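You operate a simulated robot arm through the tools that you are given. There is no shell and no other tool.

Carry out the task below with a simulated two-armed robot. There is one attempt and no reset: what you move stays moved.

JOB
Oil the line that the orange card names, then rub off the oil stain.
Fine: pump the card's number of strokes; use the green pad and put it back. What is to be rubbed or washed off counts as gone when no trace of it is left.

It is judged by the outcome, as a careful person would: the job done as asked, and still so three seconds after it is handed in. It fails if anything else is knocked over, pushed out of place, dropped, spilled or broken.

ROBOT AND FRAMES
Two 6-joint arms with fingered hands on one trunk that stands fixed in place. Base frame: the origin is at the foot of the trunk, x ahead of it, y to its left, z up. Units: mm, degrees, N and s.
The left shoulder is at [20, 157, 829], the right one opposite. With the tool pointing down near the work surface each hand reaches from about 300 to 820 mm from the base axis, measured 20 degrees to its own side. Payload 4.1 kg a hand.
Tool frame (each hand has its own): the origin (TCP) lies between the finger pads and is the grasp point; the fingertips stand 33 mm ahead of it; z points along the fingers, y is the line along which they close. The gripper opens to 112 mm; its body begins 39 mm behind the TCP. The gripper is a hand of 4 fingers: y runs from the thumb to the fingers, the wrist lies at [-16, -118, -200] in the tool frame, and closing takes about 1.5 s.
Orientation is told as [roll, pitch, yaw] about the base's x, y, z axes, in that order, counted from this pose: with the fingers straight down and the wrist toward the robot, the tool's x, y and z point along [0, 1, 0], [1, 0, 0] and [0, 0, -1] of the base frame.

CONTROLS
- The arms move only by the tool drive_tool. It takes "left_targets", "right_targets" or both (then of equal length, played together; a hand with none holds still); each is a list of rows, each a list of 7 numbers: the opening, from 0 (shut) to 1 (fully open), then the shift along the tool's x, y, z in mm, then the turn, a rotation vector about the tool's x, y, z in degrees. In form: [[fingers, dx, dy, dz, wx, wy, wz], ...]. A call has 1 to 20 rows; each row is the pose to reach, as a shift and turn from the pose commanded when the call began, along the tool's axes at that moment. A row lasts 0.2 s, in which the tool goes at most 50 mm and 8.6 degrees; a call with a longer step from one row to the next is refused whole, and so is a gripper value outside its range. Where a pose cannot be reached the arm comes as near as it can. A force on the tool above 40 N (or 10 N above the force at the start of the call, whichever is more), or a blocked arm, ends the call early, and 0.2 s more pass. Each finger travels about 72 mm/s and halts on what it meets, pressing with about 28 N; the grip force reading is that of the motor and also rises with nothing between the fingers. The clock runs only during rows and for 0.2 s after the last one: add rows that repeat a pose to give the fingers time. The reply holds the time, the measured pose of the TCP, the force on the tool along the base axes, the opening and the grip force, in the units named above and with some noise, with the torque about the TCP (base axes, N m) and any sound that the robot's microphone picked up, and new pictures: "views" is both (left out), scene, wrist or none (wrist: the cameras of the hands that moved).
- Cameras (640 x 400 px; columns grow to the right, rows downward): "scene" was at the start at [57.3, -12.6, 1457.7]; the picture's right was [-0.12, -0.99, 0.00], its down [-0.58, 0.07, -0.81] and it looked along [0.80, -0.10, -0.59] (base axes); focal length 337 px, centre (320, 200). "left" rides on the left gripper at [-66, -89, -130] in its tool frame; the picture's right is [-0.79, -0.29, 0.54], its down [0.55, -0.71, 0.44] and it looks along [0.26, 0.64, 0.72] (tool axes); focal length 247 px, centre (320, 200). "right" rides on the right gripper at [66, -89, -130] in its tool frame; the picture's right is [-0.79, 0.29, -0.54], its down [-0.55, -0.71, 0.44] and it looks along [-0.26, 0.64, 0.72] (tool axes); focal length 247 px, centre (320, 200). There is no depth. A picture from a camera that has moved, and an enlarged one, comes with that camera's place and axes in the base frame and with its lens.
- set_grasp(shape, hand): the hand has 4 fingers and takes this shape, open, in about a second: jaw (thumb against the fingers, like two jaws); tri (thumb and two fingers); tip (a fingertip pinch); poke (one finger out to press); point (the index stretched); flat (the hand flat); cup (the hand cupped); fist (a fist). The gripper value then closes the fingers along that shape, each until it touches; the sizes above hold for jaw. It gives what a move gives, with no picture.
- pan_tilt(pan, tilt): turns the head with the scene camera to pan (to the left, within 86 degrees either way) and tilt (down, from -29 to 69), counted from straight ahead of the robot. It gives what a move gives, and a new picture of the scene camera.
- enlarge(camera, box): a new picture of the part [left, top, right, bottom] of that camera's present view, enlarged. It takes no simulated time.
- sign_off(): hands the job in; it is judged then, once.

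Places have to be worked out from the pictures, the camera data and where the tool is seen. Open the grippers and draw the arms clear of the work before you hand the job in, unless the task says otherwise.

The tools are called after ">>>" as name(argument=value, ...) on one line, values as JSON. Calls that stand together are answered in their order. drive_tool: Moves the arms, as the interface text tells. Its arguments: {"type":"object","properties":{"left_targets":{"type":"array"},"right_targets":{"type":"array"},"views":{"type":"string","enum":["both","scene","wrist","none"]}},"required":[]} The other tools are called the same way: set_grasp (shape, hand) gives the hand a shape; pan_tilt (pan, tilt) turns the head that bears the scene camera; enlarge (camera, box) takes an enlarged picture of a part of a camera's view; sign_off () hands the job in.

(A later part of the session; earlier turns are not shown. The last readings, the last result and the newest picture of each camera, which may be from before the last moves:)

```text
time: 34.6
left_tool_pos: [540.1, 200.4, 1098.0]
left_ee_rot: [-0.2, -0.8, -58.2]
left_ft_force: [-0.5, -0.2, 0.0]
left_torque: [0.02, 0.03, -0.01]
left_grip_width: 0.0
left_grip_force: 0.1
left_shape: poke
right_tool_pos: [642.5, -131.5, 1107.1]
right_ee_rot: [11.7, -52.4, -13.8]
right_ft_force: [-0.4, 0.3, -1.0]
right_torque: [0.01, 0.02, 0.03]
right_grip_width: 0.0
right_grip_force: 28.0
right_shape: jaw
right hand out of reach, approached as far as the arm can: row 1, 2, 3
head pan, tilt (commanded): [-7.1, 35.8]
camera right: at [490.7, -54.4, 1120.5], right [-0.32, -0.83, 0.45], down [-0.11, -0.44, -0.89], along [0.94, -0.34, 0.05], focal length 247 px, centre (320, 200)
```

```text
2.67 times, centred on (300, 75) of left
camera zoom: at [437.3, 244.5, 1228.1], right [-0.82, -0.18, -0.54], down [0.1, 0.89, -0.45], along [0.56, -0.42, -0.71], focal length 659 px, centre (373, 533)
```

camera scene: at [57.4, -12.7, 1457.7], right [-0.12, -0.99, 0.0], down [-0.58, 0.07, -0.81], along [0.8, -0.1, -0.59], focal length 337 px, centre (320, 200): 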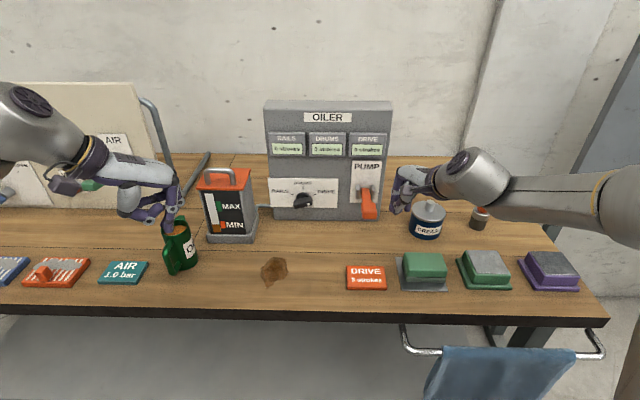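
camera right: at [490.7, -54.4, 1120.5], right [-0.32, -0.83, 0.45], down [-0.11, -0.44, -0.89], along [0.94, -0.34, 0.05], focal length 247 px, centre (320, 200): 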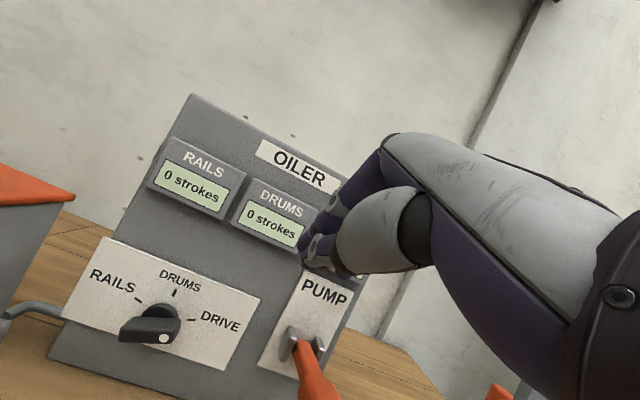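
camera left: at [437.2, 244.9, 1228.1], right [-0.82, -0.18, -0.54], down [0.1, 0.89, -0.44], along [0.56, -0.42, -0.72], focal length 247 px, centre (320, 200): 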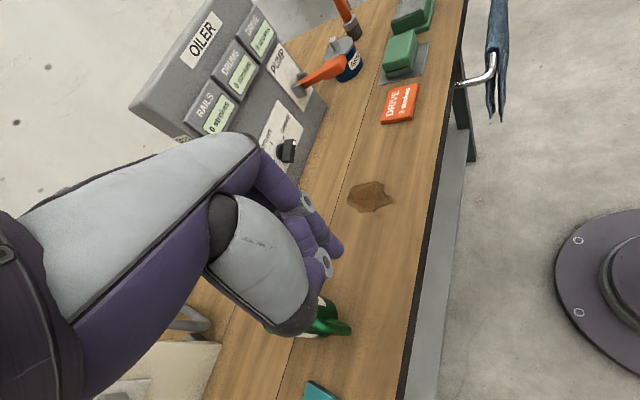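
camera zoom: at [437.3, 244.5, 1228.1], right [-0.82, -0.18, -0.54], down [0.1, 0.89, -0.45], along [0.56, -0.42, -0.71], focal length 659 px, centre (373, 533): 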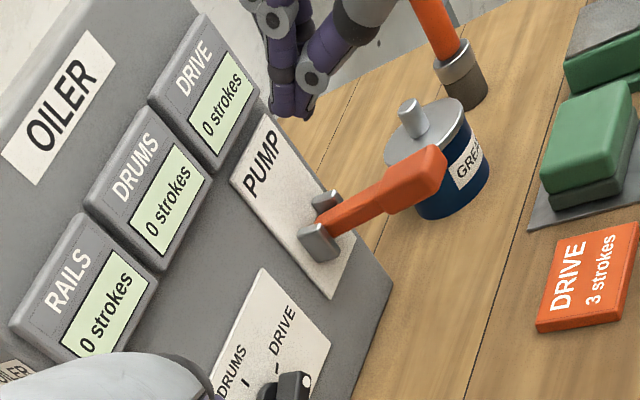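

The arm seems to be against a joint limit in this elbow configuration. Let me look at the scene before choosing how to unwind it.

>>> enlarge(camera="scene", box=[0, 0, 640, 400])

```text
1.00 times, centred on (320, 200) of scene (not enlarged: the box is as wide or as high as the picture)
camera zoom: at [57.3, -12.6, 1457.7], right [-0.12, -0.99, 0.0], down [-0.58, 0.07, -0.81], along [0.8, -0.1, -0.59], focal length 337 px, centre (320, 200)
```

zoom: 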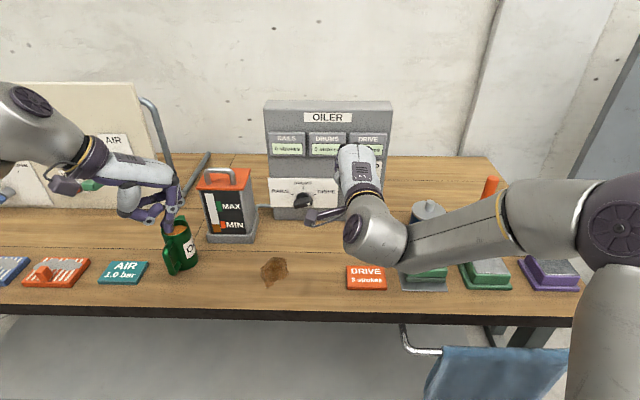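

The likely cause is the wrist bend: with the elbow out to the right, the hand must point more to the left when working further right. I yaw the hand 35° leftward at the same commanded place.

>>> drive_tool(right_targets=[[0, 0, 0, 0, 0, 4.95, -4.95], [0, 0, 0, 0, 0, 9.9, -9.9], [0, 0, 0, 0, 0, 14.85, -14.85], [0, 0, 0, 0, 0, 19.8, -19.8], [0, 0, 0, 0, 0, 24.7, -24.7], [0, 0, 0, 0, 0, 24.7, -24.7]], views="both")

>>> enlarge(camera="left", box=[180, 0, 420, 150])

```text
time: 36.0
left_tool_pos: [539.9, 200.3, 1099.3]
left_ee_rot: [-0.2, -0.7, -58.1]
left_ft_force: [-1.3, 0.1, -0.5]
left_torque: [0.03, 0.03, -0.01]
left_grip_width: 0.2
left_grip_force: 0.1
left_shape: poke
right_tool_pos: [642.7, -131.2, 1107.0]
right_ee_rot: [11.6, -52.4, -13.7]
right_ft_force: [0.2, -0.7, 0.6]
right_torque: [-0.04, 0.01, 0.01]
right_grip_width: 0.2
right_grip_force: 28.2
right_shape: jaw
right hand out of reach, approached as far as the arm can: row 1, 2, 3, 4, 5, 6
head pan, tilt (commanded): [-7.1, 35.8]
camera scene: at [57.3, -12.6, 1457.7], right [-0.12, -0.99, 0.0], down [-0.58, 0.07, -0.81], along [0.8, -0.1, -0.59], focal length 337 px, centre (320, 200)
camera right: at [490.9, -54.7, 1120.6], right [-0.32, -0.83, 0.45], down [-0.11, -0.44, -0.89], along [0.94, -0.34, 0.05], focal length 247 px, centre (320, 200)
```

scene: 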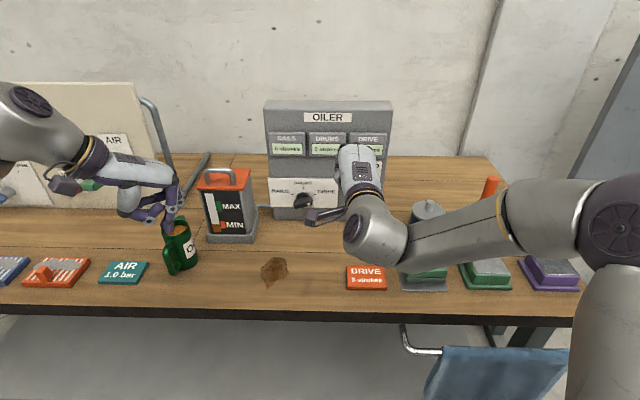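
right: 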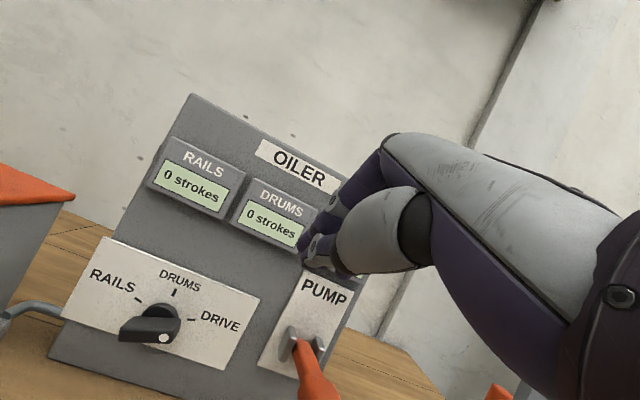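

```text
2.67 times, centred on (300, 75) of left
camera zoom: at [437.3, 244.5, 1228.0], right [-0.82, -0.18, -0.54], down [0.1, 0.89, -0.45], along [0.56, -0.42, -0.71], focal length 659 px, centre (373, 533)
```

zoom: 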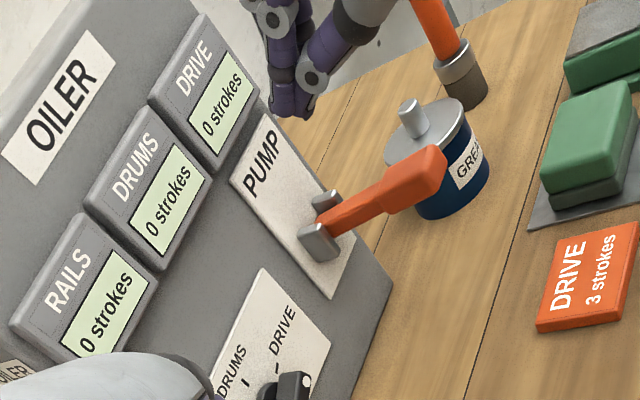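

The hand did not move, so the solver is stuck there. I command a retreat along the tool axis (up and back toward the robot), which is safe in either case, to free it.

>>> drive_tool(right_targets=[[0, 0, 0, -30, 0, 0, 0], [0, 0, 0, -60, 0, 0, 0], [0, 0, 0, -90, 0, 0, 0], [0, 0, 0, -120, 0, 0, 0], [0, 0, 0, -120, 0, 0, 0]], views="scene")

```text
time: 37.2
left_tool_pos: [540.3, 201.0, 1098.3]
left_ee_rot: [-0.2, -0.8, -58.2]
left_ft_force: [0.5, -0.4, -0.6]
left_torque: [-0.01, -0.01, 0.01]
left_grip_width: 0.0
left_grip_force: 0.1
left_shape: poke
right_tool_pos: [545.2, -132.5, 1180.9]
right_ee_rot: [11.6, -52.3, -13.7]
right_ft_force: [0.5, 0.0, -0.6]
right_torque: [-0.01, 0.01, 0.01]
right_grip_width: 0.0
right_grip_force: 27.9
right_shape: jaw
head pan, tilt (commanded): [-7.1, 35.8]
camera scene: at [57.4, -12.6, 1457.7], right [-0.12, -0.99, 0.0], down [-0.58, 0.07, -0.81], along [0.8, -0.1, -0.59], focal length 337 px, centre (320, 200)
```

scene: 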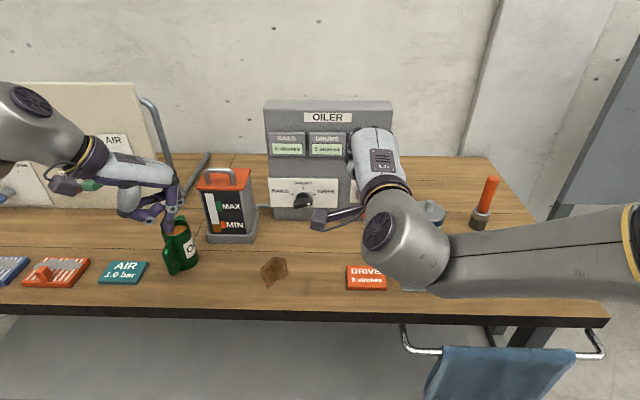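

The commanded pose turns out to follow what the arm could reach, and the retreat worked. I straighten the hand back to the earlier comfortable orientation (pitch -45°, yaw -8°) near (560, -150, 1140).

>>> drive_tool(right_targets=[[0, -10.3, -10.5, 18.2, 3.65, -3.55, -1.75], [0, -20.6, -21, 36.4, 7.3, -7.1, -3.5], [0, -20.6, -21, 36.4, 7.3, -7.1, -3.5]], views="none")

```text
time: 38.0
left_tool_pos: [540.2, 200.5, 1099.3]
left_ee_rot: [-0.2, -0.7, -58.2]
left_ft_force: [0.7, -0.1, 0.6]
left_torque: [-0.02, -0.02, 0.01]
left_grip_width: 0.0
left_grip_force: 0.1
left_shape: poke
right_tool_pos: [558.8, -147.9, 1139.7]
right_ee_rot: [-0.3, -45.5, -7.2]
right_ft_force: [-0.1, -1.1, -1.1]
right_torque: [0.0, -0.02, 0.01]
right_grip_width: 0.0
right_grip_force: 27.8
right_shape: jaw
head pan, tilt (commanded): [-7.1, 35.8]
```

Orientation is restored. Now I approach the lever from here with the same orientation, to hover with the closed fingertips about 30 mm above the handle.

>>> drive_tool(right_targets=[[0, -10.8, -0.8, 35.5, 0, 0, 0], [0, -21.5, -1.6, 71, 0, 0, 0], [0, -32.3, -2.5, 106.6, 0, 0, 0], [0, -43, -3.3, 142.2, 0, 0, 0]], views="wrist")

>>> enlarge(camera="left", box=[180, 0, 420, 150])

```text
time: 39.0
left_tool_pos: [538.7, 200.4, 1097.5]
left_ee_rot: [-0.2, -0.7, -58.2]
left_ft_force: [0.2, 0.1, 0.1]
left_torque: [0.01, -0.02, 0.01]
left_grip_width: 0.0
left_grip_force: 0.0
left_shape: poke
right_tool_pos: [656.9, -191.4, 1046.2]
right_ee_rot: [-0.5, -45.2, -7.9]
right_ft_force: [-0.5, 0.4, -0.1]
right_torque: [0.01, 0.02, 0.0]
right_grip_width: 0.2
right_grip_force: 28.2
right_shape: jaw
right hand out of reach, approached as far as the arm can: row 4
head pan, tilt (commanded): [-7.1, 35.8]
camera right: at [513.0, -104.6, 1073.5], right [-0.29, -0.75, 0.59], down [-0.27, -0.52, -0.81], along [0.92, -0.39, -0.05], focal length 247 px, centre (320, 200)
```

right: 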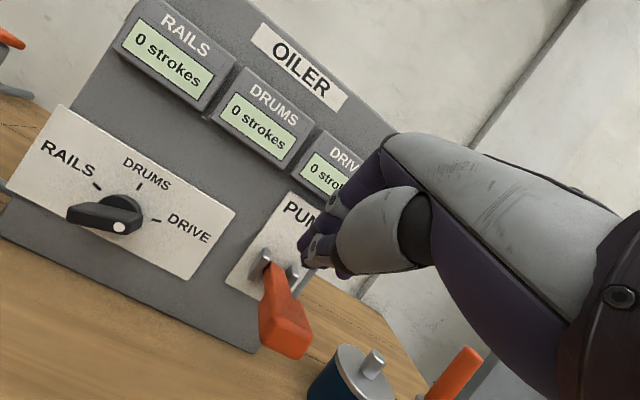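

```text
2.67 times, centred on (300, 75) of left
camera zoom: at [437.0, 244.5, 1228.2], right [-0.82, -0.18, -0.54], down [0.1, 0.89, -0.45], along [0.56, -0.42, -0.71], focal length 659 px, centre (373, 533)
```

zoom: 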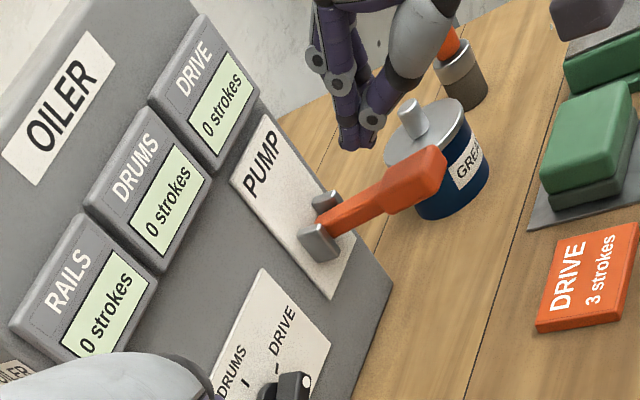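

The hand hovers at (657, -191, 1046), just at a reach boundary for this tilt. I reduce the pitch to about -20°, so the fingers point more downward over the handle, and shift slightly right.

>>> drive_tool(right_targets=[[0, -3, -1, 0.8, 8.33, 0, 0], [0, -6, -2.2, 1.5, 16.67, 0, 0], [0, -9.2, -3.3, 2.3, 25, 0, 0], [0, -9.2, -3.3, 2.3, 25, 0, 0]], views="wrist")

>>> enlarge(camera="left", box=[180, 0, 420, 150])

```text
time: 40.0
left_tool_pos: [539.7, 201.3, 1098.5]
left_ee_rot: [-0.3, -0.7, -58.2]
left_ft_force: [-0.5, -0.7, -1.5]
left_torque: [0.03, 0.0, -0.01]
left_grip_width: 0.1
left_grip_force: 0.0
left_shape: poke
right_tool_pos: [653.9, -200.5, 1042.8]
right_ee_rot: [-0.2, -20.5, -7.5]
right_ft_force: [0.1, -0.7, 0.2]
right_torque: [-0.01, -0.04, -0.01]
right_grip_width: 0.0
right_grip_force: 28.0
right_shape: jaw
head pan, tilt (commanded): [-7.1, 35.8]
camera right: at [535.3, -118.3, 1131.7], right [-0.02, -0.79, 0.61], down [-0.58, -0.48, -0.65], along [0.81, -0.37, -0.45], focal length 247 px, centre (320, 200)
```

right: 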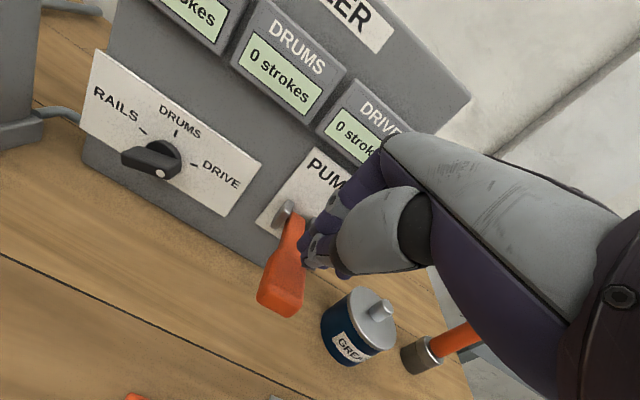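

```text
2.67 times, centred on (300, 75) of left
camera zoom: at [437.3, 244.5, 1228.0], right [-0.82, -0.18, -0.54], down [0.1, 0.89, -0.45], along [0.56, -0.42, -0.71], focal length 659 px, centre (373, 533)
```

zoom: 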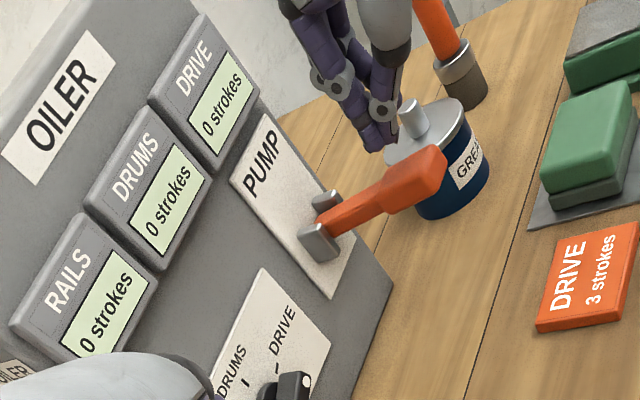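

Now the fingertips are centred over the handle, roughly 25–30 mm above it. I press straight down 50 mm and check the lever's response and the force.

>>> drive_tool(right_targets=[[0, 0, -4.2, 11.2, 0, 0, 0], [0, 0, -8.4, 22.5, 0, 0, 0], [0, 0, -11.2, 30, 0, 0, 0], [0, 0, -14.4, 38.4, 0, 0, 0], [0, 0, -17.5, 46.9, 0, 0, 0]], views="wrist")

>>> enlarge(camera="left", box=[180, 0, 420, 150])

```text
time: 41.2
left_tool_pos: [540.7, 200.5, 1098.7]
left_ee_rot: [-0.2, -0.7, -58.2]
left_ft_force: [0.6, 0.0, -0.2]
left_torque: [0.0, 0.0, 0.0]
left_grip_width: 0.0
left_grip_force: 0.0
left_shape: poke
right_tool_pos: [653.7, -202.3, 991.4]
right_ee_rot: [-0.3, -20.5, -7.6]
right_ft_force: [-1.3, -1.4, 3.6]
right_torque: [-0.06, 0.04, 0.05]
right_grip_width: 0.0
right_grip_force: 27.7
right_shape: jaw
head pan, tilt (commanded): [-7.1, 35.8]
camera right: at [534.9, -119.0, 1080.6], right [-0.03, -0.79, 0.61], down [-0.58, -0.48, -0.66], along [0.81, -0.37, -0.45], focal length 247 px, centre (320, 200)
```

right: 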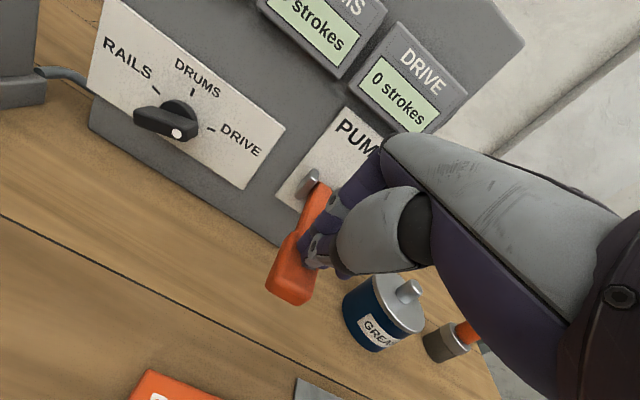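

```text
2.67 times, centred on (300, 75) of left
camera zoom: at [437.1, 244.5, 1228.1], right [-0.82, -0.18, -0.54], down [0.1, 0.89, -0.45], along [0.56, -0.42, -0.71], focal length 659 px, centre (373, 533)
```

zoom: 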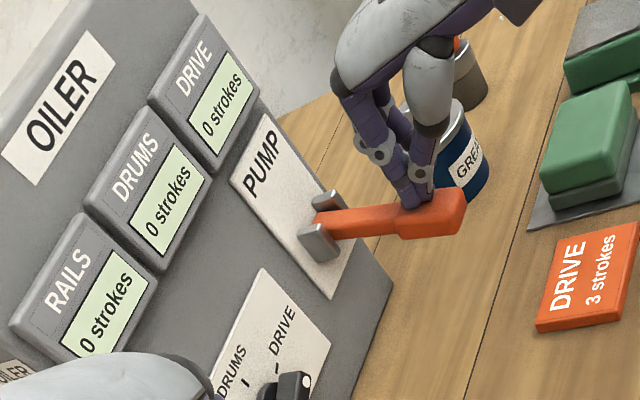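

The lever moves down easily under about 4 N. I press on, in 10 mm steps, watching the counter.

>>> drive_tool(right_targets=[[0, 0, -3.5, 9.4, 0, 0, 0], [0, 0, -7, 18.7, 0, 0, 0], [0, 0, -10.5, 28.1, 0, 0, 0], [0, 0, -14, 37.5, 0, 0, 0], [0, 0, -17.5, 46.9, 0, 0, 0]], views="wrist")

>>> enlarge(camera="left", box=[180, 0, 420, 150])

```text
time: 42.1
left_tool_pos: [540.2, 201.5, 1099.6]
left_ee_rot: [-0.2, -0.7, -58.3]
left_ft_force: [-0.1, 0.5, 0.9]
left_torque: [-0.04, -0.02, 0.01]
left_grip_width: 0.1
left_grip_force: 0.1
left_shape: poke
right_tool_pos: [655.6, -200.8, 971.6]
right_ee_rot: [-0.1, -21.7, -7.5]
right_ft_force: [-6.4, 1.1, 10.9]
right_torque: [0.0, 0.02, -0.01]
right_grip_width: 0.1
right_grip_force: 28.6
right_shape: jaw
head pan, tilt (commanded): [-7.1, 35.8]
stopped in row 4 (right hand): the force on the tool passed its limit at 49 N (the readings are from after the stop); the commanded pose is now the measured one
camera right: at [535.4, -118.9, 1057.9], right [-0.04, -0.79, 0.61], down [-0.57, -0.48, -0.67], along [0.82, -0.37, -0.43], focal length 247 px, centre (320, 200)
```

right: 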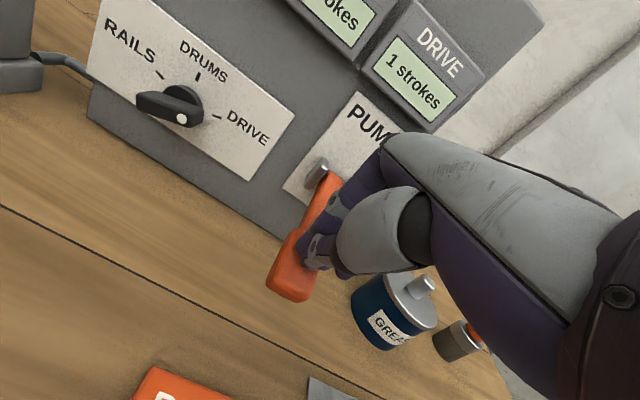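

```text
2.67 times, centred on (300, 75) of left
camera zoom: at [436.8, 244.7, 1228.1], right [-0.82, -0.18, -0.54], down [0.1, 0.89, -0.45], along [0.56, -0.42, -0.71], focal length 659 px, centre (373, 533)
```

zoom: 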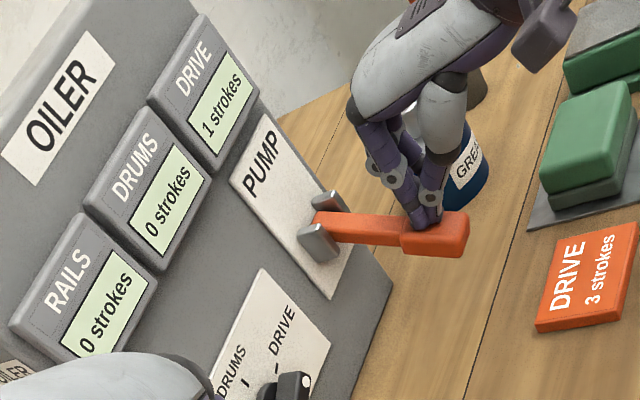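

The DRIVE counter shows 1 stroke and the lever is at its bottom stop. I raise the hand to see whether the lever springs back by itself.

>>> drive_tool(right_targets=[[0, 0, 5.6, -13.9, 0, 0, 0], [0, 0, 11.1, -27.9, 0, 0, 0], [0, 0, 16.7, -41.8, 0, 0, 0], [0, 0, 22.2, -55.7, 0, 0, 0], [0, 0, 26, -65, 0, 0, 0]], views="wrist")

>>> enlarge(camera="left", box=[180, 0, 420, 150])

```text
time: 43.3
left_tool_pos: [539.6, 200.0, 1097.8]
left_ee_rot: [-0.2, -0.7, -58.2]
left_ft_force: [-0.7, 0.5, 0.0]
left_torque: [0.01, 0.01, 0.02]
left_grip_width: 0.0
left_grip_force: 0.1
left_shape: poke
right_tool_pos: [656.6, -202.8, 1038.1]
right_ee_rot: [-0.2, -21.6, -7.6]
right_ft_force: [-0.3, -0.7, -1.0]
right_torque: [-0.01, 0.01, -0.02]
right_grip_width: 0.0
right_grip_force: 28.0
right_shape: jaw
head pan, tilt (commanded): [-7.1, 35.8]
camera right: at [535.8, -119.4, 1125.5], right [-0.04, -0.79, 0.61], down [-0.57, -0.48, -0.66], along [0.82, -0.37, -0.43], focal length 247 px, centre (320, 200)
```

right: 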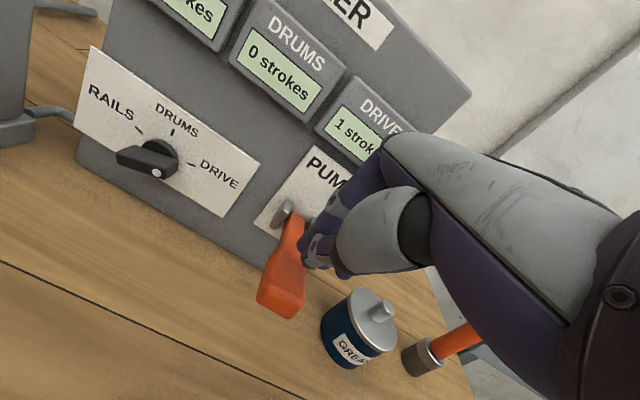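

```text
2.67 times, centred on (300, 75) of left
camera zoom: at [437.4, 244.5, 1228.0], right [-0.82, -0.18, -0.54], down [0.1, 0.89, -0.45], along [0.56, -0.42, -0.71], focal length 659 px, centre (373, 533)
```

zoom: 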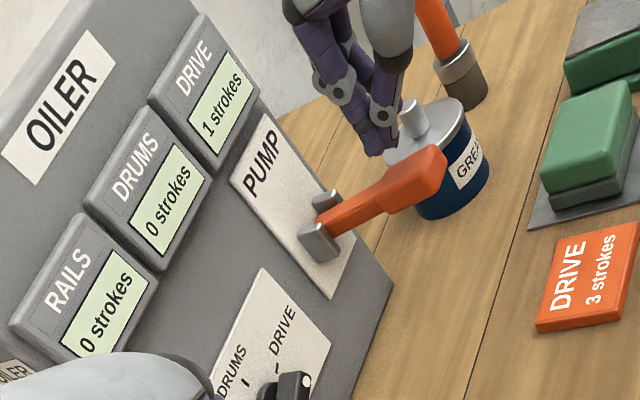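

The lever springs back fully by itself. Second stroke: I press down about 66 mm, hold briefly, and check the counter.

>>> drive_tool(right_targets=[[0, 0, -5.2, 13, 0, 0, 0], [0, 0, -10.3, 26, 0, 0, 0], [0, 0, -15.5, 39.1, 0, 0, 0], [0, 0, -20.6, 52.1, 0, 0, 0], [0, 0, -24.3, 61.4, 0, 0, 0]], views="none")

>>> enlarge(camera="left", box=[180, 0, 420, 150])

```text
time: 44.5
left_tool_pos: [539.7, 200.4, 1099.0]
left_ee_rot: [-0.2, -0.7, -58.1]
left_ft_force: [0.2, 0.0, -0.3]
left_torque: [-0.01, 0.0, 0.01]
left_grip_width: 0.0
left_grip_force: 0.0
left_shape: poke
right_tool_pos: [656.3, -202.9, 974.5]
right_ee_rot: [-0.3, -21.6, -7.5]
right_ft_force: [-0.3, 1.4, 5.2]
right_torque: [0.0, -0.06, 0.01]
right_grip_width: 0.0
right_grip_force: 28.3
right_shape: jaw
head pan, tilt (commanded): [-7.1, 35.8]
```

```text
2.67 times, centred on (300, 75) of left
camera zoom: at [437.1, 244.6, 1228.1], right [-0.82, -0.18, -0.54], down [0.1, 0.89, -0.45], along [0.56, -0.42, -0.71], focal length 659 px, centre (373, 533)
```

zoom: 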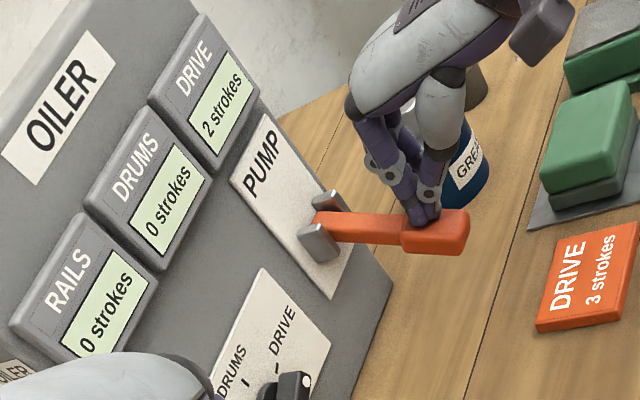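

The counter now reads 2 strokes. I raise the hand fully to let the lever return.

>>> drive_tool(right_targets=[[0, 0, 5.2, -13, 0, 0, 0], [0, 0, 10.3, -26, 0, 0, 0], [0, 0, 15.5, -39.1, 0, 0, 0], [0, 0, 20.6, -52.1, 0, 0, 0], [0, 0, 24.3, -61.4, 0, 0, 0], [0, 0, 24.3, -61.4, 0, 0, 0]], views="none")

>>> enlarge(camera="left", box=[180, 0, 420, 150])

```text
time: 45.9
left_tool_pos: [540.8, 200.2, 1097.6]
left_ee_rot: [-0.3, -0.7, -58.2]
left_ft_force: [0.8, 0.1, -0.1]
left_torque: [0.0, 0.01, 0.03]
left_grip_width: 0.0
left_grip_force: 0.1
left_shape: poke
right_tool_pos: [656.2, -202.7, 1040.1]
right_ee_rot: [-0.3, -21.5, -7.5]
right_ft_force: [0.2, -0.1, 0.2]
right_torque: [0.01, -0.05, -0.01]
right_grip_width: 0.0
right_grip_force: 27.7
right_shape: jaw
head pan, tilt (commanded): [-7.1, 35.8]
```

```text
2.67 times, centred on (300, 75) of left
camera zoom: at [437.3, 244.5, 1228.0], right [-0.82, -0.18, -0.54], down [0.1, 0.89, -0.45], along [0.56, -0.42, -0.71], focal length 659 px, centre (373, 533)
```

zoom: 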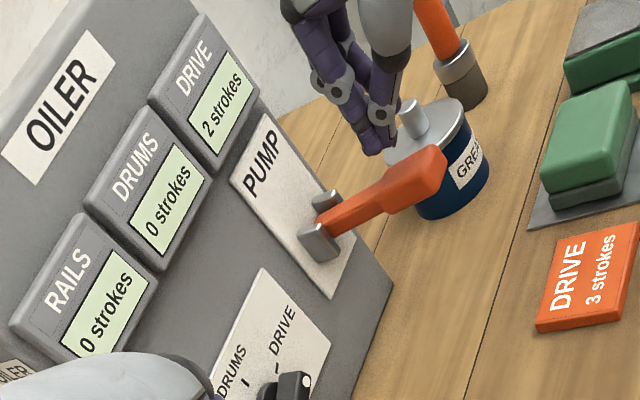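

The lever is back up, counter 2. Third and last stroke, with the same motion down.

>>> drive_tool(right_targets=[[0, 0, -5.2, 13, 0, 0, 0], [0, 0, -10.3, 26, 0, 0, 0], [0, 0, -15.5, 39.1, 0, 0, 0], [0, 0, -20.6, 52.1, 0, 0, 0], [0, 0, -24.3, 61.4, 0, 0, 0]], views="none")

>>> enlarge(camera="left", box=[180, 0, 420, 150])

```text
time: 47.1
left_tool_pos: [540.0, 200.8, 1098.7]
left_ee_rot: [-0.2, -0.7, -58.2]
left_ft_force: [0.0, 0.9, 0.6]
left_torque: [0.03, 0.02, 0.01]
left_grip_width: 0.2
left_grip_force: 0.1
left_shape: poke
right_tool_pos: [657.7, -202.7, 972.8]
right_ee_rot: [-0.2, -21.6, -7.6]
right_ft_force: [-0.3, 0.7, 6.2]
right_torque: [-0.06, -0.05, -0.04]
right_grip_width: 0.0
right_grip_force: 27.9
right_shape: jaw
head pan, tilt (commanded): [-7.1, 35.8]
```

```text
2.67 times, centred on (300, 75) of left
camera zoom: at [437.1, 244.6, 1228.1], right [-0.82, -0.18, -0.54], down [0.1, 0.89, -0.45], along [0.56, -0.42, -0.71], focal length 659 px, centre (373, 533)
```

zoom: 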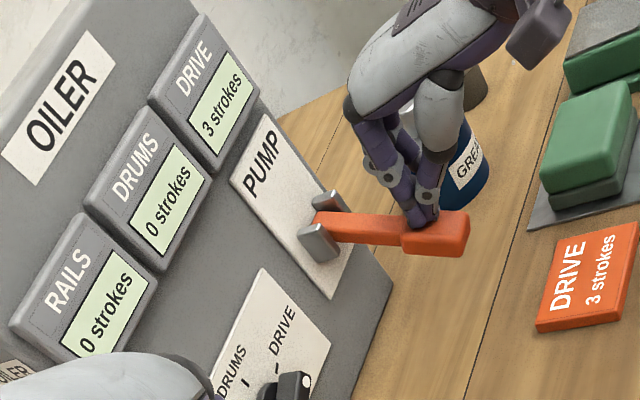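

DRIVE reads 3 strokes, as the card asks. I raise the hand off the lever and draw it back from the panel.

>>> drive_tool(right_targets=[[0, 0, 5.2, -13, 0, 0, 0], [0, 0, 10.3, -26, 0, 0, 0], [0, 0, 15.5, -39.1, 0, 0, 0], [0, 0, 22, -55, 0, 0, 0], [0, 0, 28, -70, 0, 0, 0], [0, 0, -10, -85, 0, 0, 0], [0, 0, -48, -100, 0, 0, 0]], views="both")

>>> enlarge(camera="left", box=[180, 0, 420, 150])

```text
time: 48.7
left_tool_pos: [540.0, 201.8, 1097.0]
left_ee_rot: [-0.2, -0.7, -58.2]
left_ft_force: [-0.4, 0.2, -0.9]
left_torque: [0.01, 0.05, -0.01]
left_grip_width: 0.0
left_grip_force: 0.1
left_shape: poke
right_tool_pos: [576.8, -192.4, 1049.6]
right_ee_rot: [-0.2, -21.5, -7.6]
right_ft_force: [0.1, -0.3, -0.1]
right_torque: [-0.02, 0.04, 0.02]
right_grip_width: 0.1
right_grip_force: 27.3
right_shape: jaw
head pan, tilt (commanded): [-7.1, 35.8]
camera scene: at [57.8, -12.6, 1457.7], right [-0.12, -0.99, 0.0], down [-0.58, 0.07, -0.81], along [0.8, -0.1, -0.59], focal length 337 px, centre (320, 200)
camera right: at [456.4, -109.4, 1135.6], right [-0.04, -0.79, 0.61], down [-0.57, -0.48, -0.66], along [0.82, -0.37, -0.43], focal length 247 px, centre (320, 200)
```

scene: 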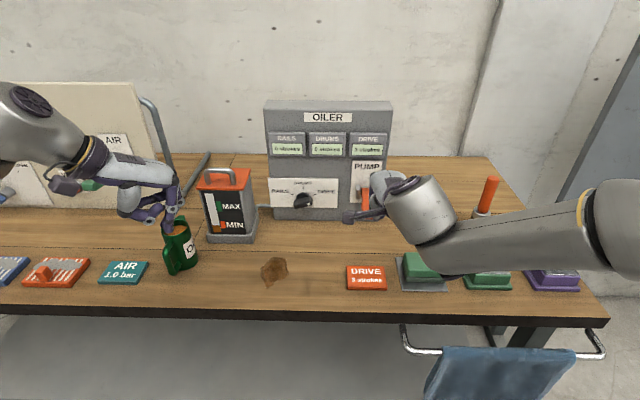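
right: 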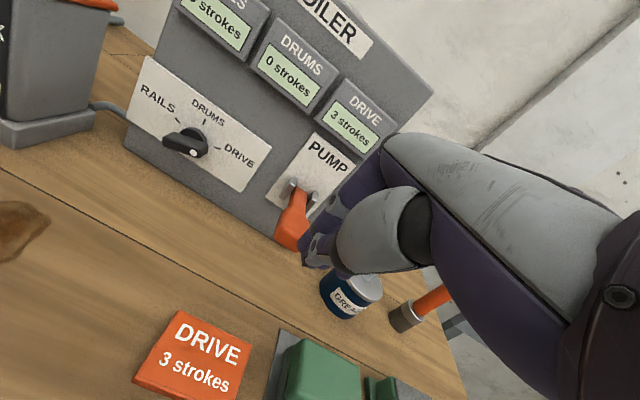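

```text
2.67 times, centred on (300, 75) of left
camera zoom: at [437.7, 244.6, 1227.8], right [-0.82, -0.18, -0.54], down [0.1, 0.89, -0.45], along [0.56, -0.42, -0.71], focal length 659 px, centre (373, 533)
```

zoom: 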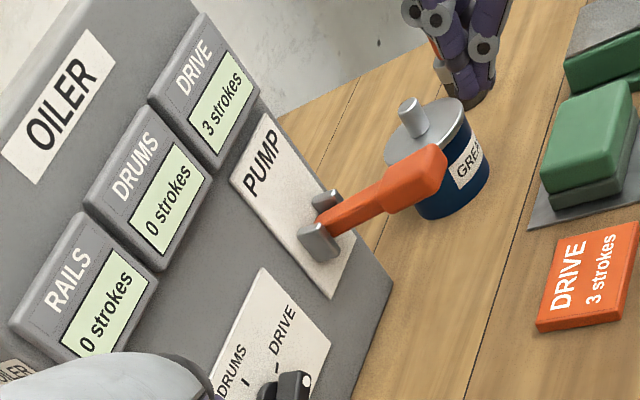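

The oiling is done: DRIVE 3 strokes, the others 0, lever back up. Now for the pad: I move the right hand back over the front-right of the table with open fingers, to look closely at the green items with its camera.

>>> drive_tool(right_targets=[[1, -41.4, -9.4, -5.5, 3.58, 0, 0], [1, -82.9, -18.8, -11, 7.17, 0, 0], [1, -124.3, -28.2, -16.5, 10.75, 0, 0], [1, -165.8, -37.6, -22, 14.33, 0, 0], [1, -207.2, -47, -27.6, 17.92, 0, 0], [1, -248.7, -56.4, -33.1, 21.5, 0, 0]], views="both")

>>> enlarge(camera="right", box=[60, 100, 340, 300])

>>> enlarge(camera="scene", box=[200, 200, 440, 330])

```text
time: 50.1
left_tool_pos: [539.5, 200.1, 1099.2]
left_ee_rot: [-0.3, -0.6, -58.2]
left_ft_force: [0.1, 0.4, -0.6]
left_torque: [-0.04, 0.01, 0.01]
left_grip_width: 0.1
left_grip_force: 0.1
left_shape: poke
right_tool_pos: [478.8, -429.3, 1058.0]
right_ee_rot: [-0.2, 0.0, -7.7]
right_ft_force: [-0.6, 0.4, 0.3]
right_torque: [-0.02, -0.02, 0.01]
right_grip_width: 111.8
right_grip_force: 0.1
right_shape: jaw
head pan, tilt (commanded): [-7.1, 35.8]
camera scene: at [57.4, -12.3, 1457.7], right [-0.12, -0.99, 0.0], down [-0.58, 0.07, -0.81], along [0.8, -0.1, -0.59], focal length 337 px, centre (320, 200)
camera right: at [400.0, -351.1, 1186.1], right [0.18, -0.82, 0.54], down [-0.78, -0.45, -0.43], along [0.6, -0.34, -0.72], focal length 247 px, centre (320, 200)
```

scene: 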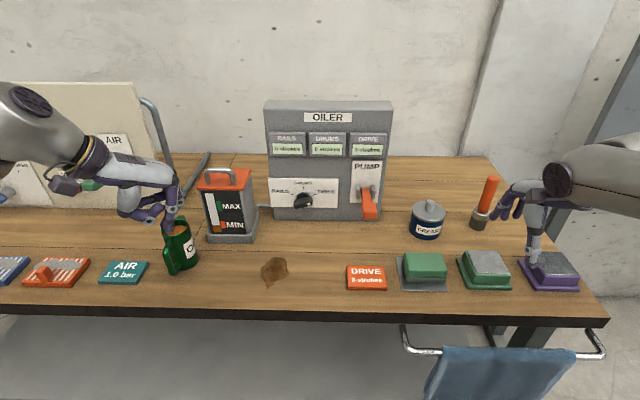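
right: 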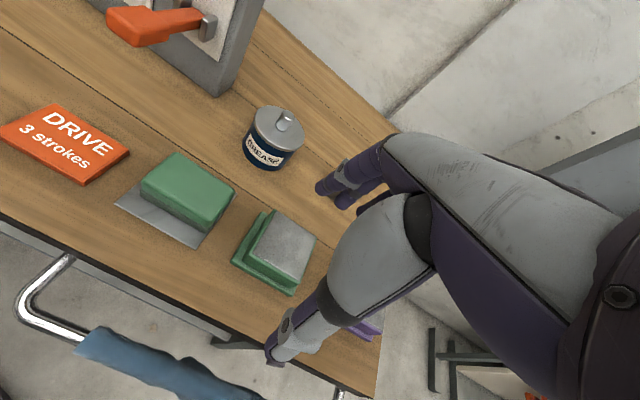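

```text
2.00 times, centred on (200, 200) of right
camera zoom: at [400.0, -351.1, 1186.1], right [0.18, -0.82, 0.54], down [-0.78, -0.45, -0.43], along [0.6, -0.34, -0.72], focal length 494 px, centre (560, 200)
```

zoom: 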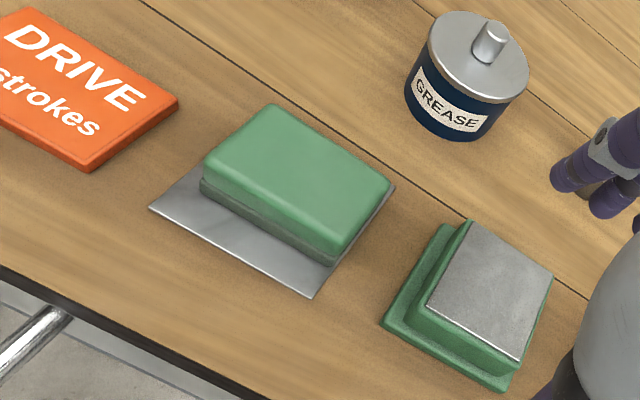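

```text
2.67 times, centred on (320, 265) of scene
camera zoom: at [57.4, -12.3, 1457.7], right [-0.12, -0.99, 0.0], down [-0.58, 0.07, -0.81], along [0.8, -0.1, -0.59], focal length 898 px, centre (320, 27)
```

zoom: 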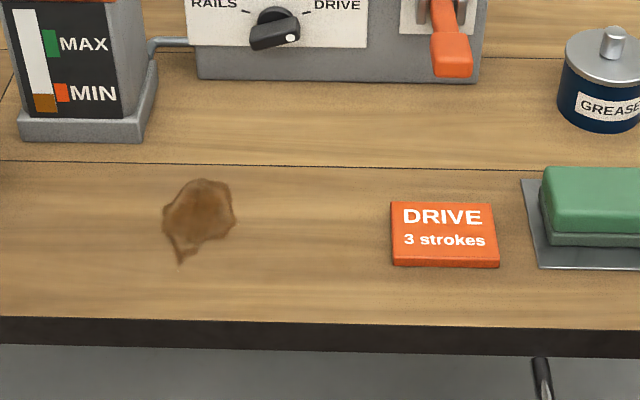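

I see the green pad (soft block with a dark felt sole on a metal plate), plus two flanged blocks with grey tops which I leave alone. I zoom in on the pad from the scene camera to fix its corners.

>>> enlarge(camera="scene", box=[390, 240, 460, 300])

>>> enlarge(camera="right", box=[100, 130, 260, 260])

>>> enlarge(camera="scene", box=[240, 245, 310, 300])

```text
6.67 times, centred on (425, 270) of scene
camera zoom: at [57.4, -12.3, 1457.7], right [-0.12, -0.99, 0.0], down [-0.58, 0.07, -0.81], along [0.8, -0.1, -0.59], focal length 2246 px, centre (-380, -267)
```

zoom: 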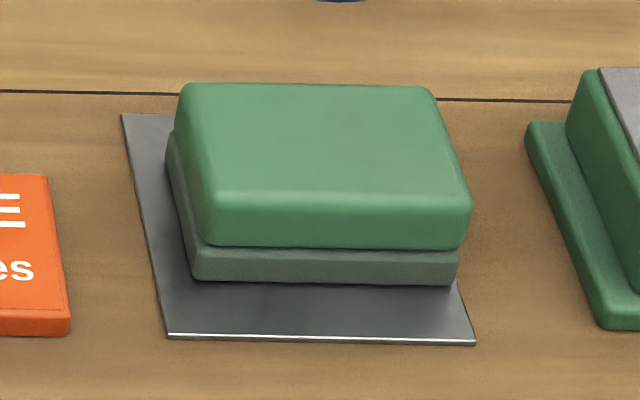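

```text
3.08 times, centred on (180, 195) of right
camera zoom: at [400.0, -351.1, 1186.1], right [0.18, -0.82, 0.54], down [-0.78, -0.45, -0.43], along [0.6, -0.34, -0.72], focal length 760 px, centre (751, 215)
```

zoom: 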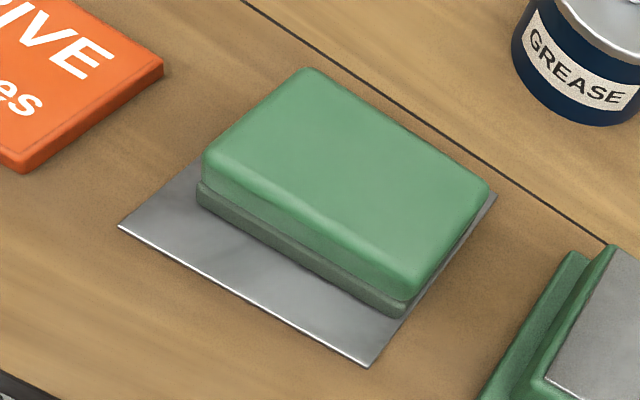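

```text
7.27 times, centred on (275, 272) of scene
camera zoom: at [57.4, -12.3, 1457.7], right [-0.12, -0.99, 0.0], down [-0.58, 0.07, -0.81], along [0.8, -0.1, -0.59], focal length 2450 px, centre (647, -327)
```

zoom: 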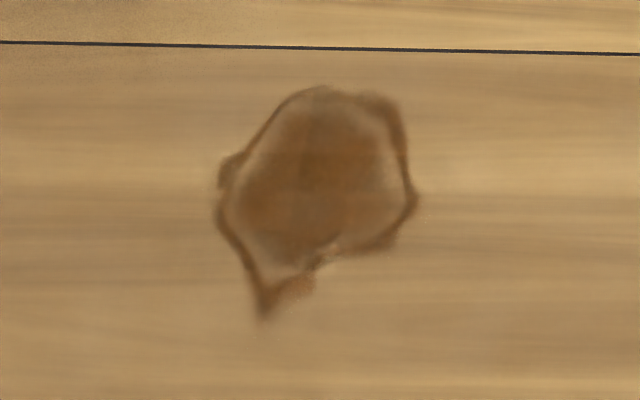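

The pad centre computes to about (565, -319), 55 mm deep by 89 mm wide, top at z ≈ 894, yawed about -8.5°; the plate is at z ≈ 853. I bring the open hand above it, fingers down, at z = 1000.

>>> drive_tool(right_targets=[[1, 30.2, 17.6, 14.5, 0, 0, 0.2], [1, 60.5, 35.3, 29, 0, 0, 0.4], [1, 90.7, 53, 43.5, 0, 0, 0.6], [1, 120.9, 70.6, 58, 0, 0, 0.8], [1, 120.9, 70.6, 58, 0, 0, 0.8]], views="both")

>>> enlarge(camera="left", box=[300, 0, 480, 110])

>>> enlarge(camera="scene", box=[370, 190, 490, 300])

```text
time: 51.3
left_tool_pos: [539.0, 199.9, 1097.8]
left_ee_rot: [-0.1, -0.7, -58.2]
left_ft_force: [0.2, -0.6, 0.0]
left_torque: [-0.06, -0.01, -0.01]
left_grip_width: 0.0
left_grip_force: 0.0
left_shape: poke
right_tool_pos: [564.9, -318.7, 1001.1]
right_ee_rot: [-0.2, -0.2, -8.4]
right_ft_force: [-0.2, 0.0, 0.4]
right_torque: [-0.02, 0.02, -0.02]
right_grip_width: 111.9
right_grip_force: 0.0
right_shape: jaw
head pan, tilt (commanded): [-7.1, 35.8]
camera scene: at [57.2, -12.6, 1457.7], right [-0.12, -0.99, 0.0], down [-0.58, 0.07, -0.81], along [0.8, -0.1, -0.58], focal length 337 px, centre (320, 200)
camera right: at [487.5, -239.3, 1129.6], right [0.17, -0.82, 0.54], down [-0.78, -0.44, -0.43], along [0.6, -0.35, -0.72], focal length 247 px, centre (320, 200)
```

scene: 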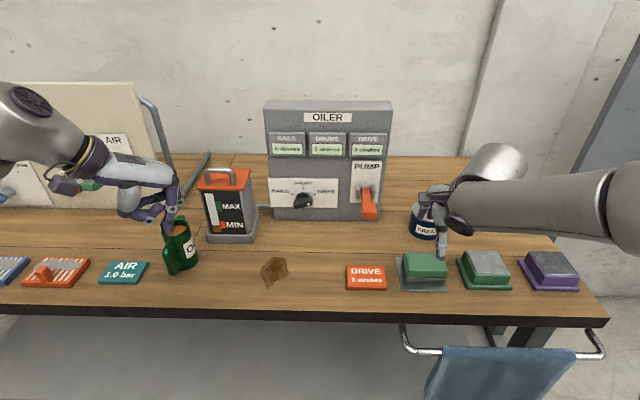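
right: 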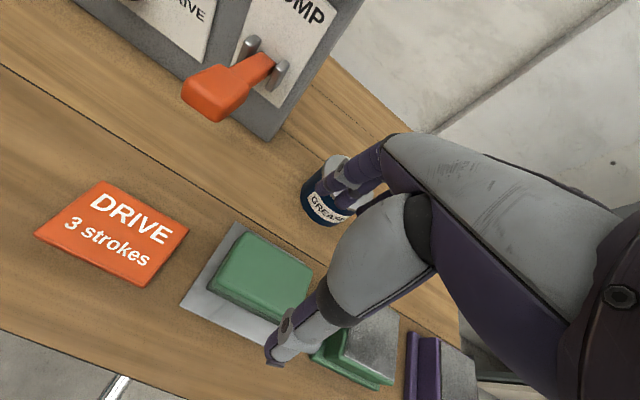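

```text
3.56 times, centred on (390, 55) of left
camera zoom: at [437.2, 244.5, 1228.0], right [-0.82, -0.18, -0.54], down [0.1, 0.89, -0.45], along [0.56, -0.42, -0.71], focal length 878 px, centre (71, 716)
```

zoom: 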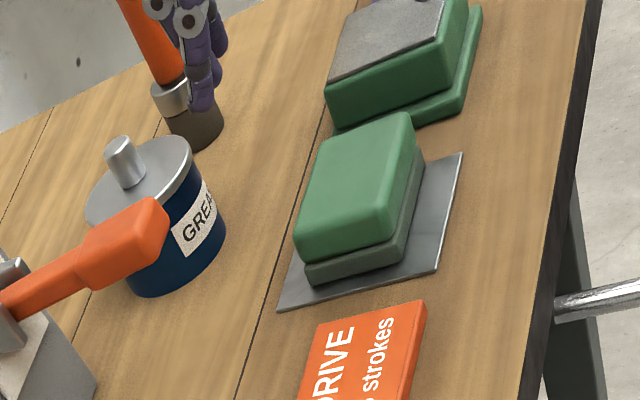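

```text
3.64 times, centred on (430, 245) of scene
camera zoom: at [57.2, -12.6, 1457.7], right [-0.12, -0.99, 0.0], down [-0.58, 0.07, -0.81], along [0.8, -0.1, -0.58], focal length 1225 px, centre (-80, 36)
```

zoom: 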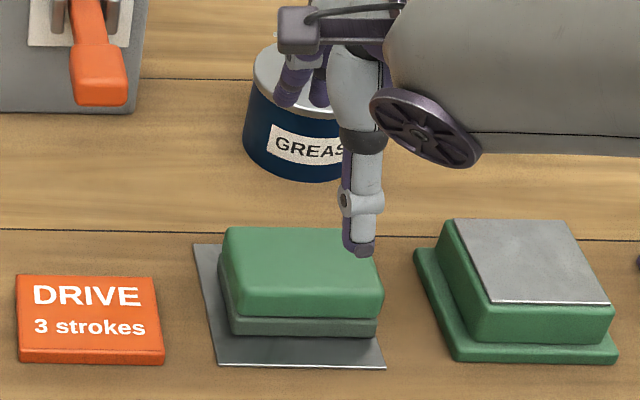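

The hand is centred over the pad, thumb on the near side, fingers on the far side. I descend to z ≈ 897 so the fingertips come alongside the pad just above the plate.

>>> drive_tool(right_targets=[[1, 0, 0, 35, 0, 0, 0], [1, 0, 0, 70, 0, 0, 0], [1, 0, 0, 95, 0, 0, 0], [1, 0, 0, 104, 0, 0, 0], [1, 0, 0, 104, 0, 0, 0]], views="wrist")

>>> enlarge(camera="left", box=[300, 0, 480, 110])

>>> enlarge(camera="scene", box=[370, 190, 490, 300])

```text
time: 52.5
left_tool_pos: [539.6, 201.7, 1098.8]
left_ee_rot: [-0.2, -0.7, -58.2]
left_ft_force: [-0.2, -0.2, 0.2]
left_torque: [0.0, -0.01, 0.01]
left_grip_width: 0.0
left_grip_force: 0.1
left_shape: poke
right_tool_pos: [564.1, -318.3, 897.9]
right_ee_rot: [-0.2, 0.0, -8.5]
right_ft_force: [-0.2, -0.1, -0.2]
right_torque: [-0.02, -0.03, -0.01]
right_grip_width: 111.8
right_grip_force: 0.1
right_shape: jaw
head pan, tilt (commanded): [-7.1, 35.8]
camera right: at [485.8, -240.8, 1025.3], right [0.17, -0.82, 0.54], down [-0.78, -0.44, -0.43], along [0.6, -0.35, -0.72], focal length 247 px, centre (320, 200)
```

right: 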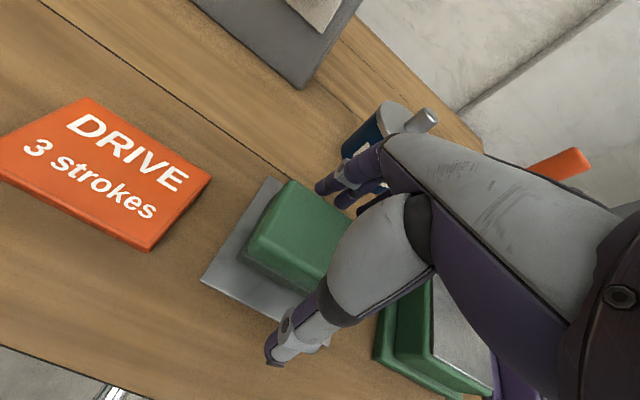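

```text
3.56 times, centred on (390, 55) of left
camera zoom: at [437.3, 244.5, 1228.0], right [-0.82, -0.18, -0.54], down [0.1, 0.89, -0.45], along [0.56, -0.42, -0.71], focal length 878 px, centre (71, 716)
```

zoom: 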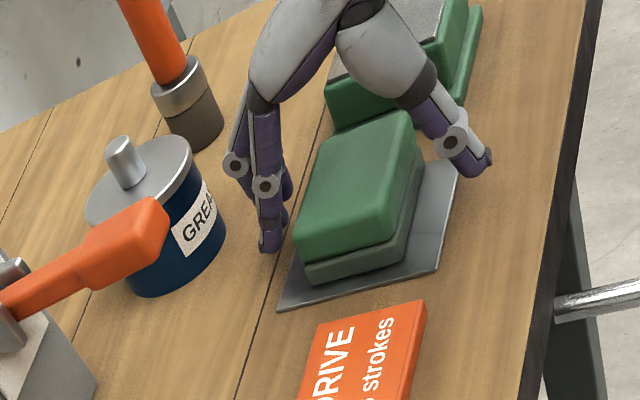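

```text
3.64 times, centred on (430, 245) of scene
camera zoom: at [57.3, -12.6, 1457.7], right [-0.12, -0.99, 0.0], down [-0.58, 0.07, -0.81], along [0.8, -0.1, -0.59], focal length 1225 px, centre (-80, 36)
```

zoom: 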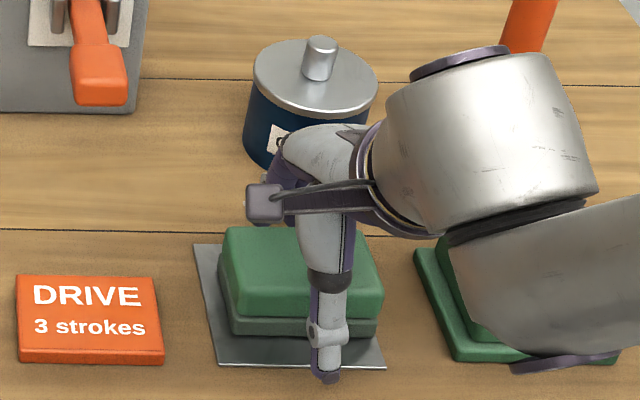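

Thumb and fingers straddle the pad with nothing touched. I close the hand on it.

>>> drive_tool(right_targets=[[0.7, 0, 0, 0, 0, 0, 0], [0.5, 0, 0, 0, 0, 0, 0], [0.3, 0, 0, 0, 0, 0, 0], [0, 0, 0, 0, 0, 0, 0], [0, 0, 0, 0, 0, 0, 0], [0, 0, 0, 0, 0, 0, 0], [0, 0, 0, 0, 0, 0, 0]], views="wrist")

>>> enlarge(camera="left", box=[300, 0, 480, 110])

>>> enlarge(camera="scene", box=[370, 190, 490, 300])

```text
time: 54.1
left_tool_pos: [539.5, 201.5, 1098.7]
left_ee_rot: [-0.2, -0.7, -58.2]
left_ft_force: [-0.1, -0.7, 0.0]
left_torque: [0.02, -0.04, 0.0]
left_grip_width: 0.0
left_grip_force: 0.1
left_shape: poke
right_tool_pos: [564.1, -320.4, 897.0]
right_ee_rot: [-0.1, -0.1, -8.4]
right_ft_force: [-0.3, -0.7, 0.2]
right_torque: [0.01, -0.01, 0.0]
right_grip_width: 54.1
right_grip_force: 28.2
right_shape: jaw
head pan, tilt (commanded): [-7.1, 35.8]
camera right: at [485.9, -240.9, 1025.6], right [0.17, -0.82, 0.54], down [-0.78, -0.44, -0.43], along [0.6, -0.35, -0.72], focal length 247 px, centre (320, 200)
```

right: 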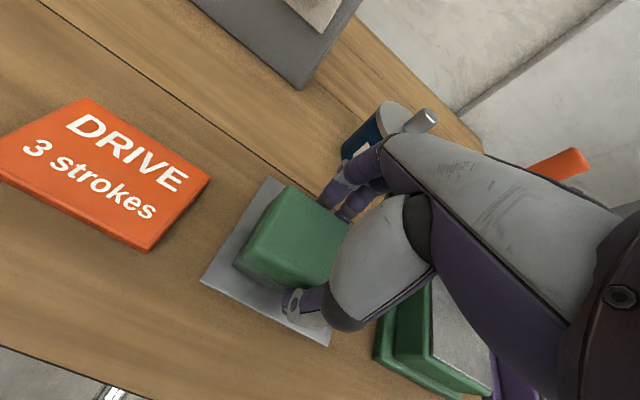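

```text
3.56 times, centred on (390, 55) of left
camera zoom: at [437.3, 244.5, 1228.0], right [-0.82, -0.18, -0.54], down [0.1, 0.89, -0.45], along [0.56, -0.42, -0.71], focal length 878 px, centre (71, 716)
```

zoom: 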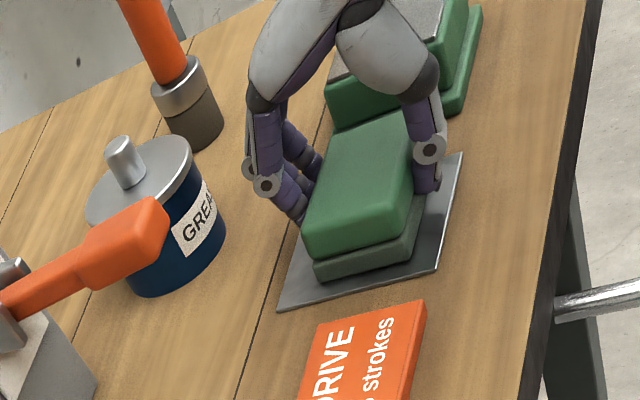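

```text
3.64 times, centred on (430, 245) of scene
camera zoom: at [57.3, -12.6, 1457.7], right [-0.12, -0.99, 0.0], down [-0.58, 0.07, -0.81], along [0.8, -0.1, -0.59], focal length 1225 px, centre (-80, 36)
```

zoom: 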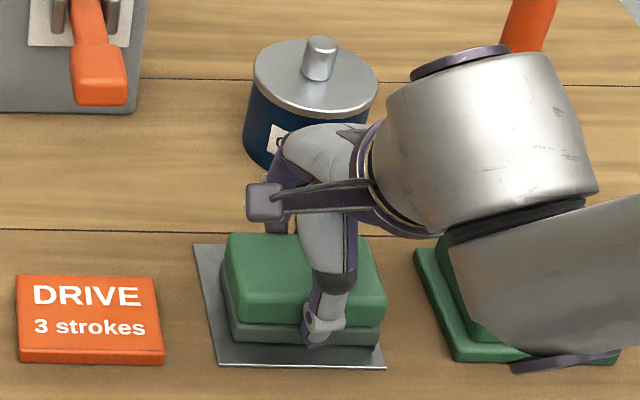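

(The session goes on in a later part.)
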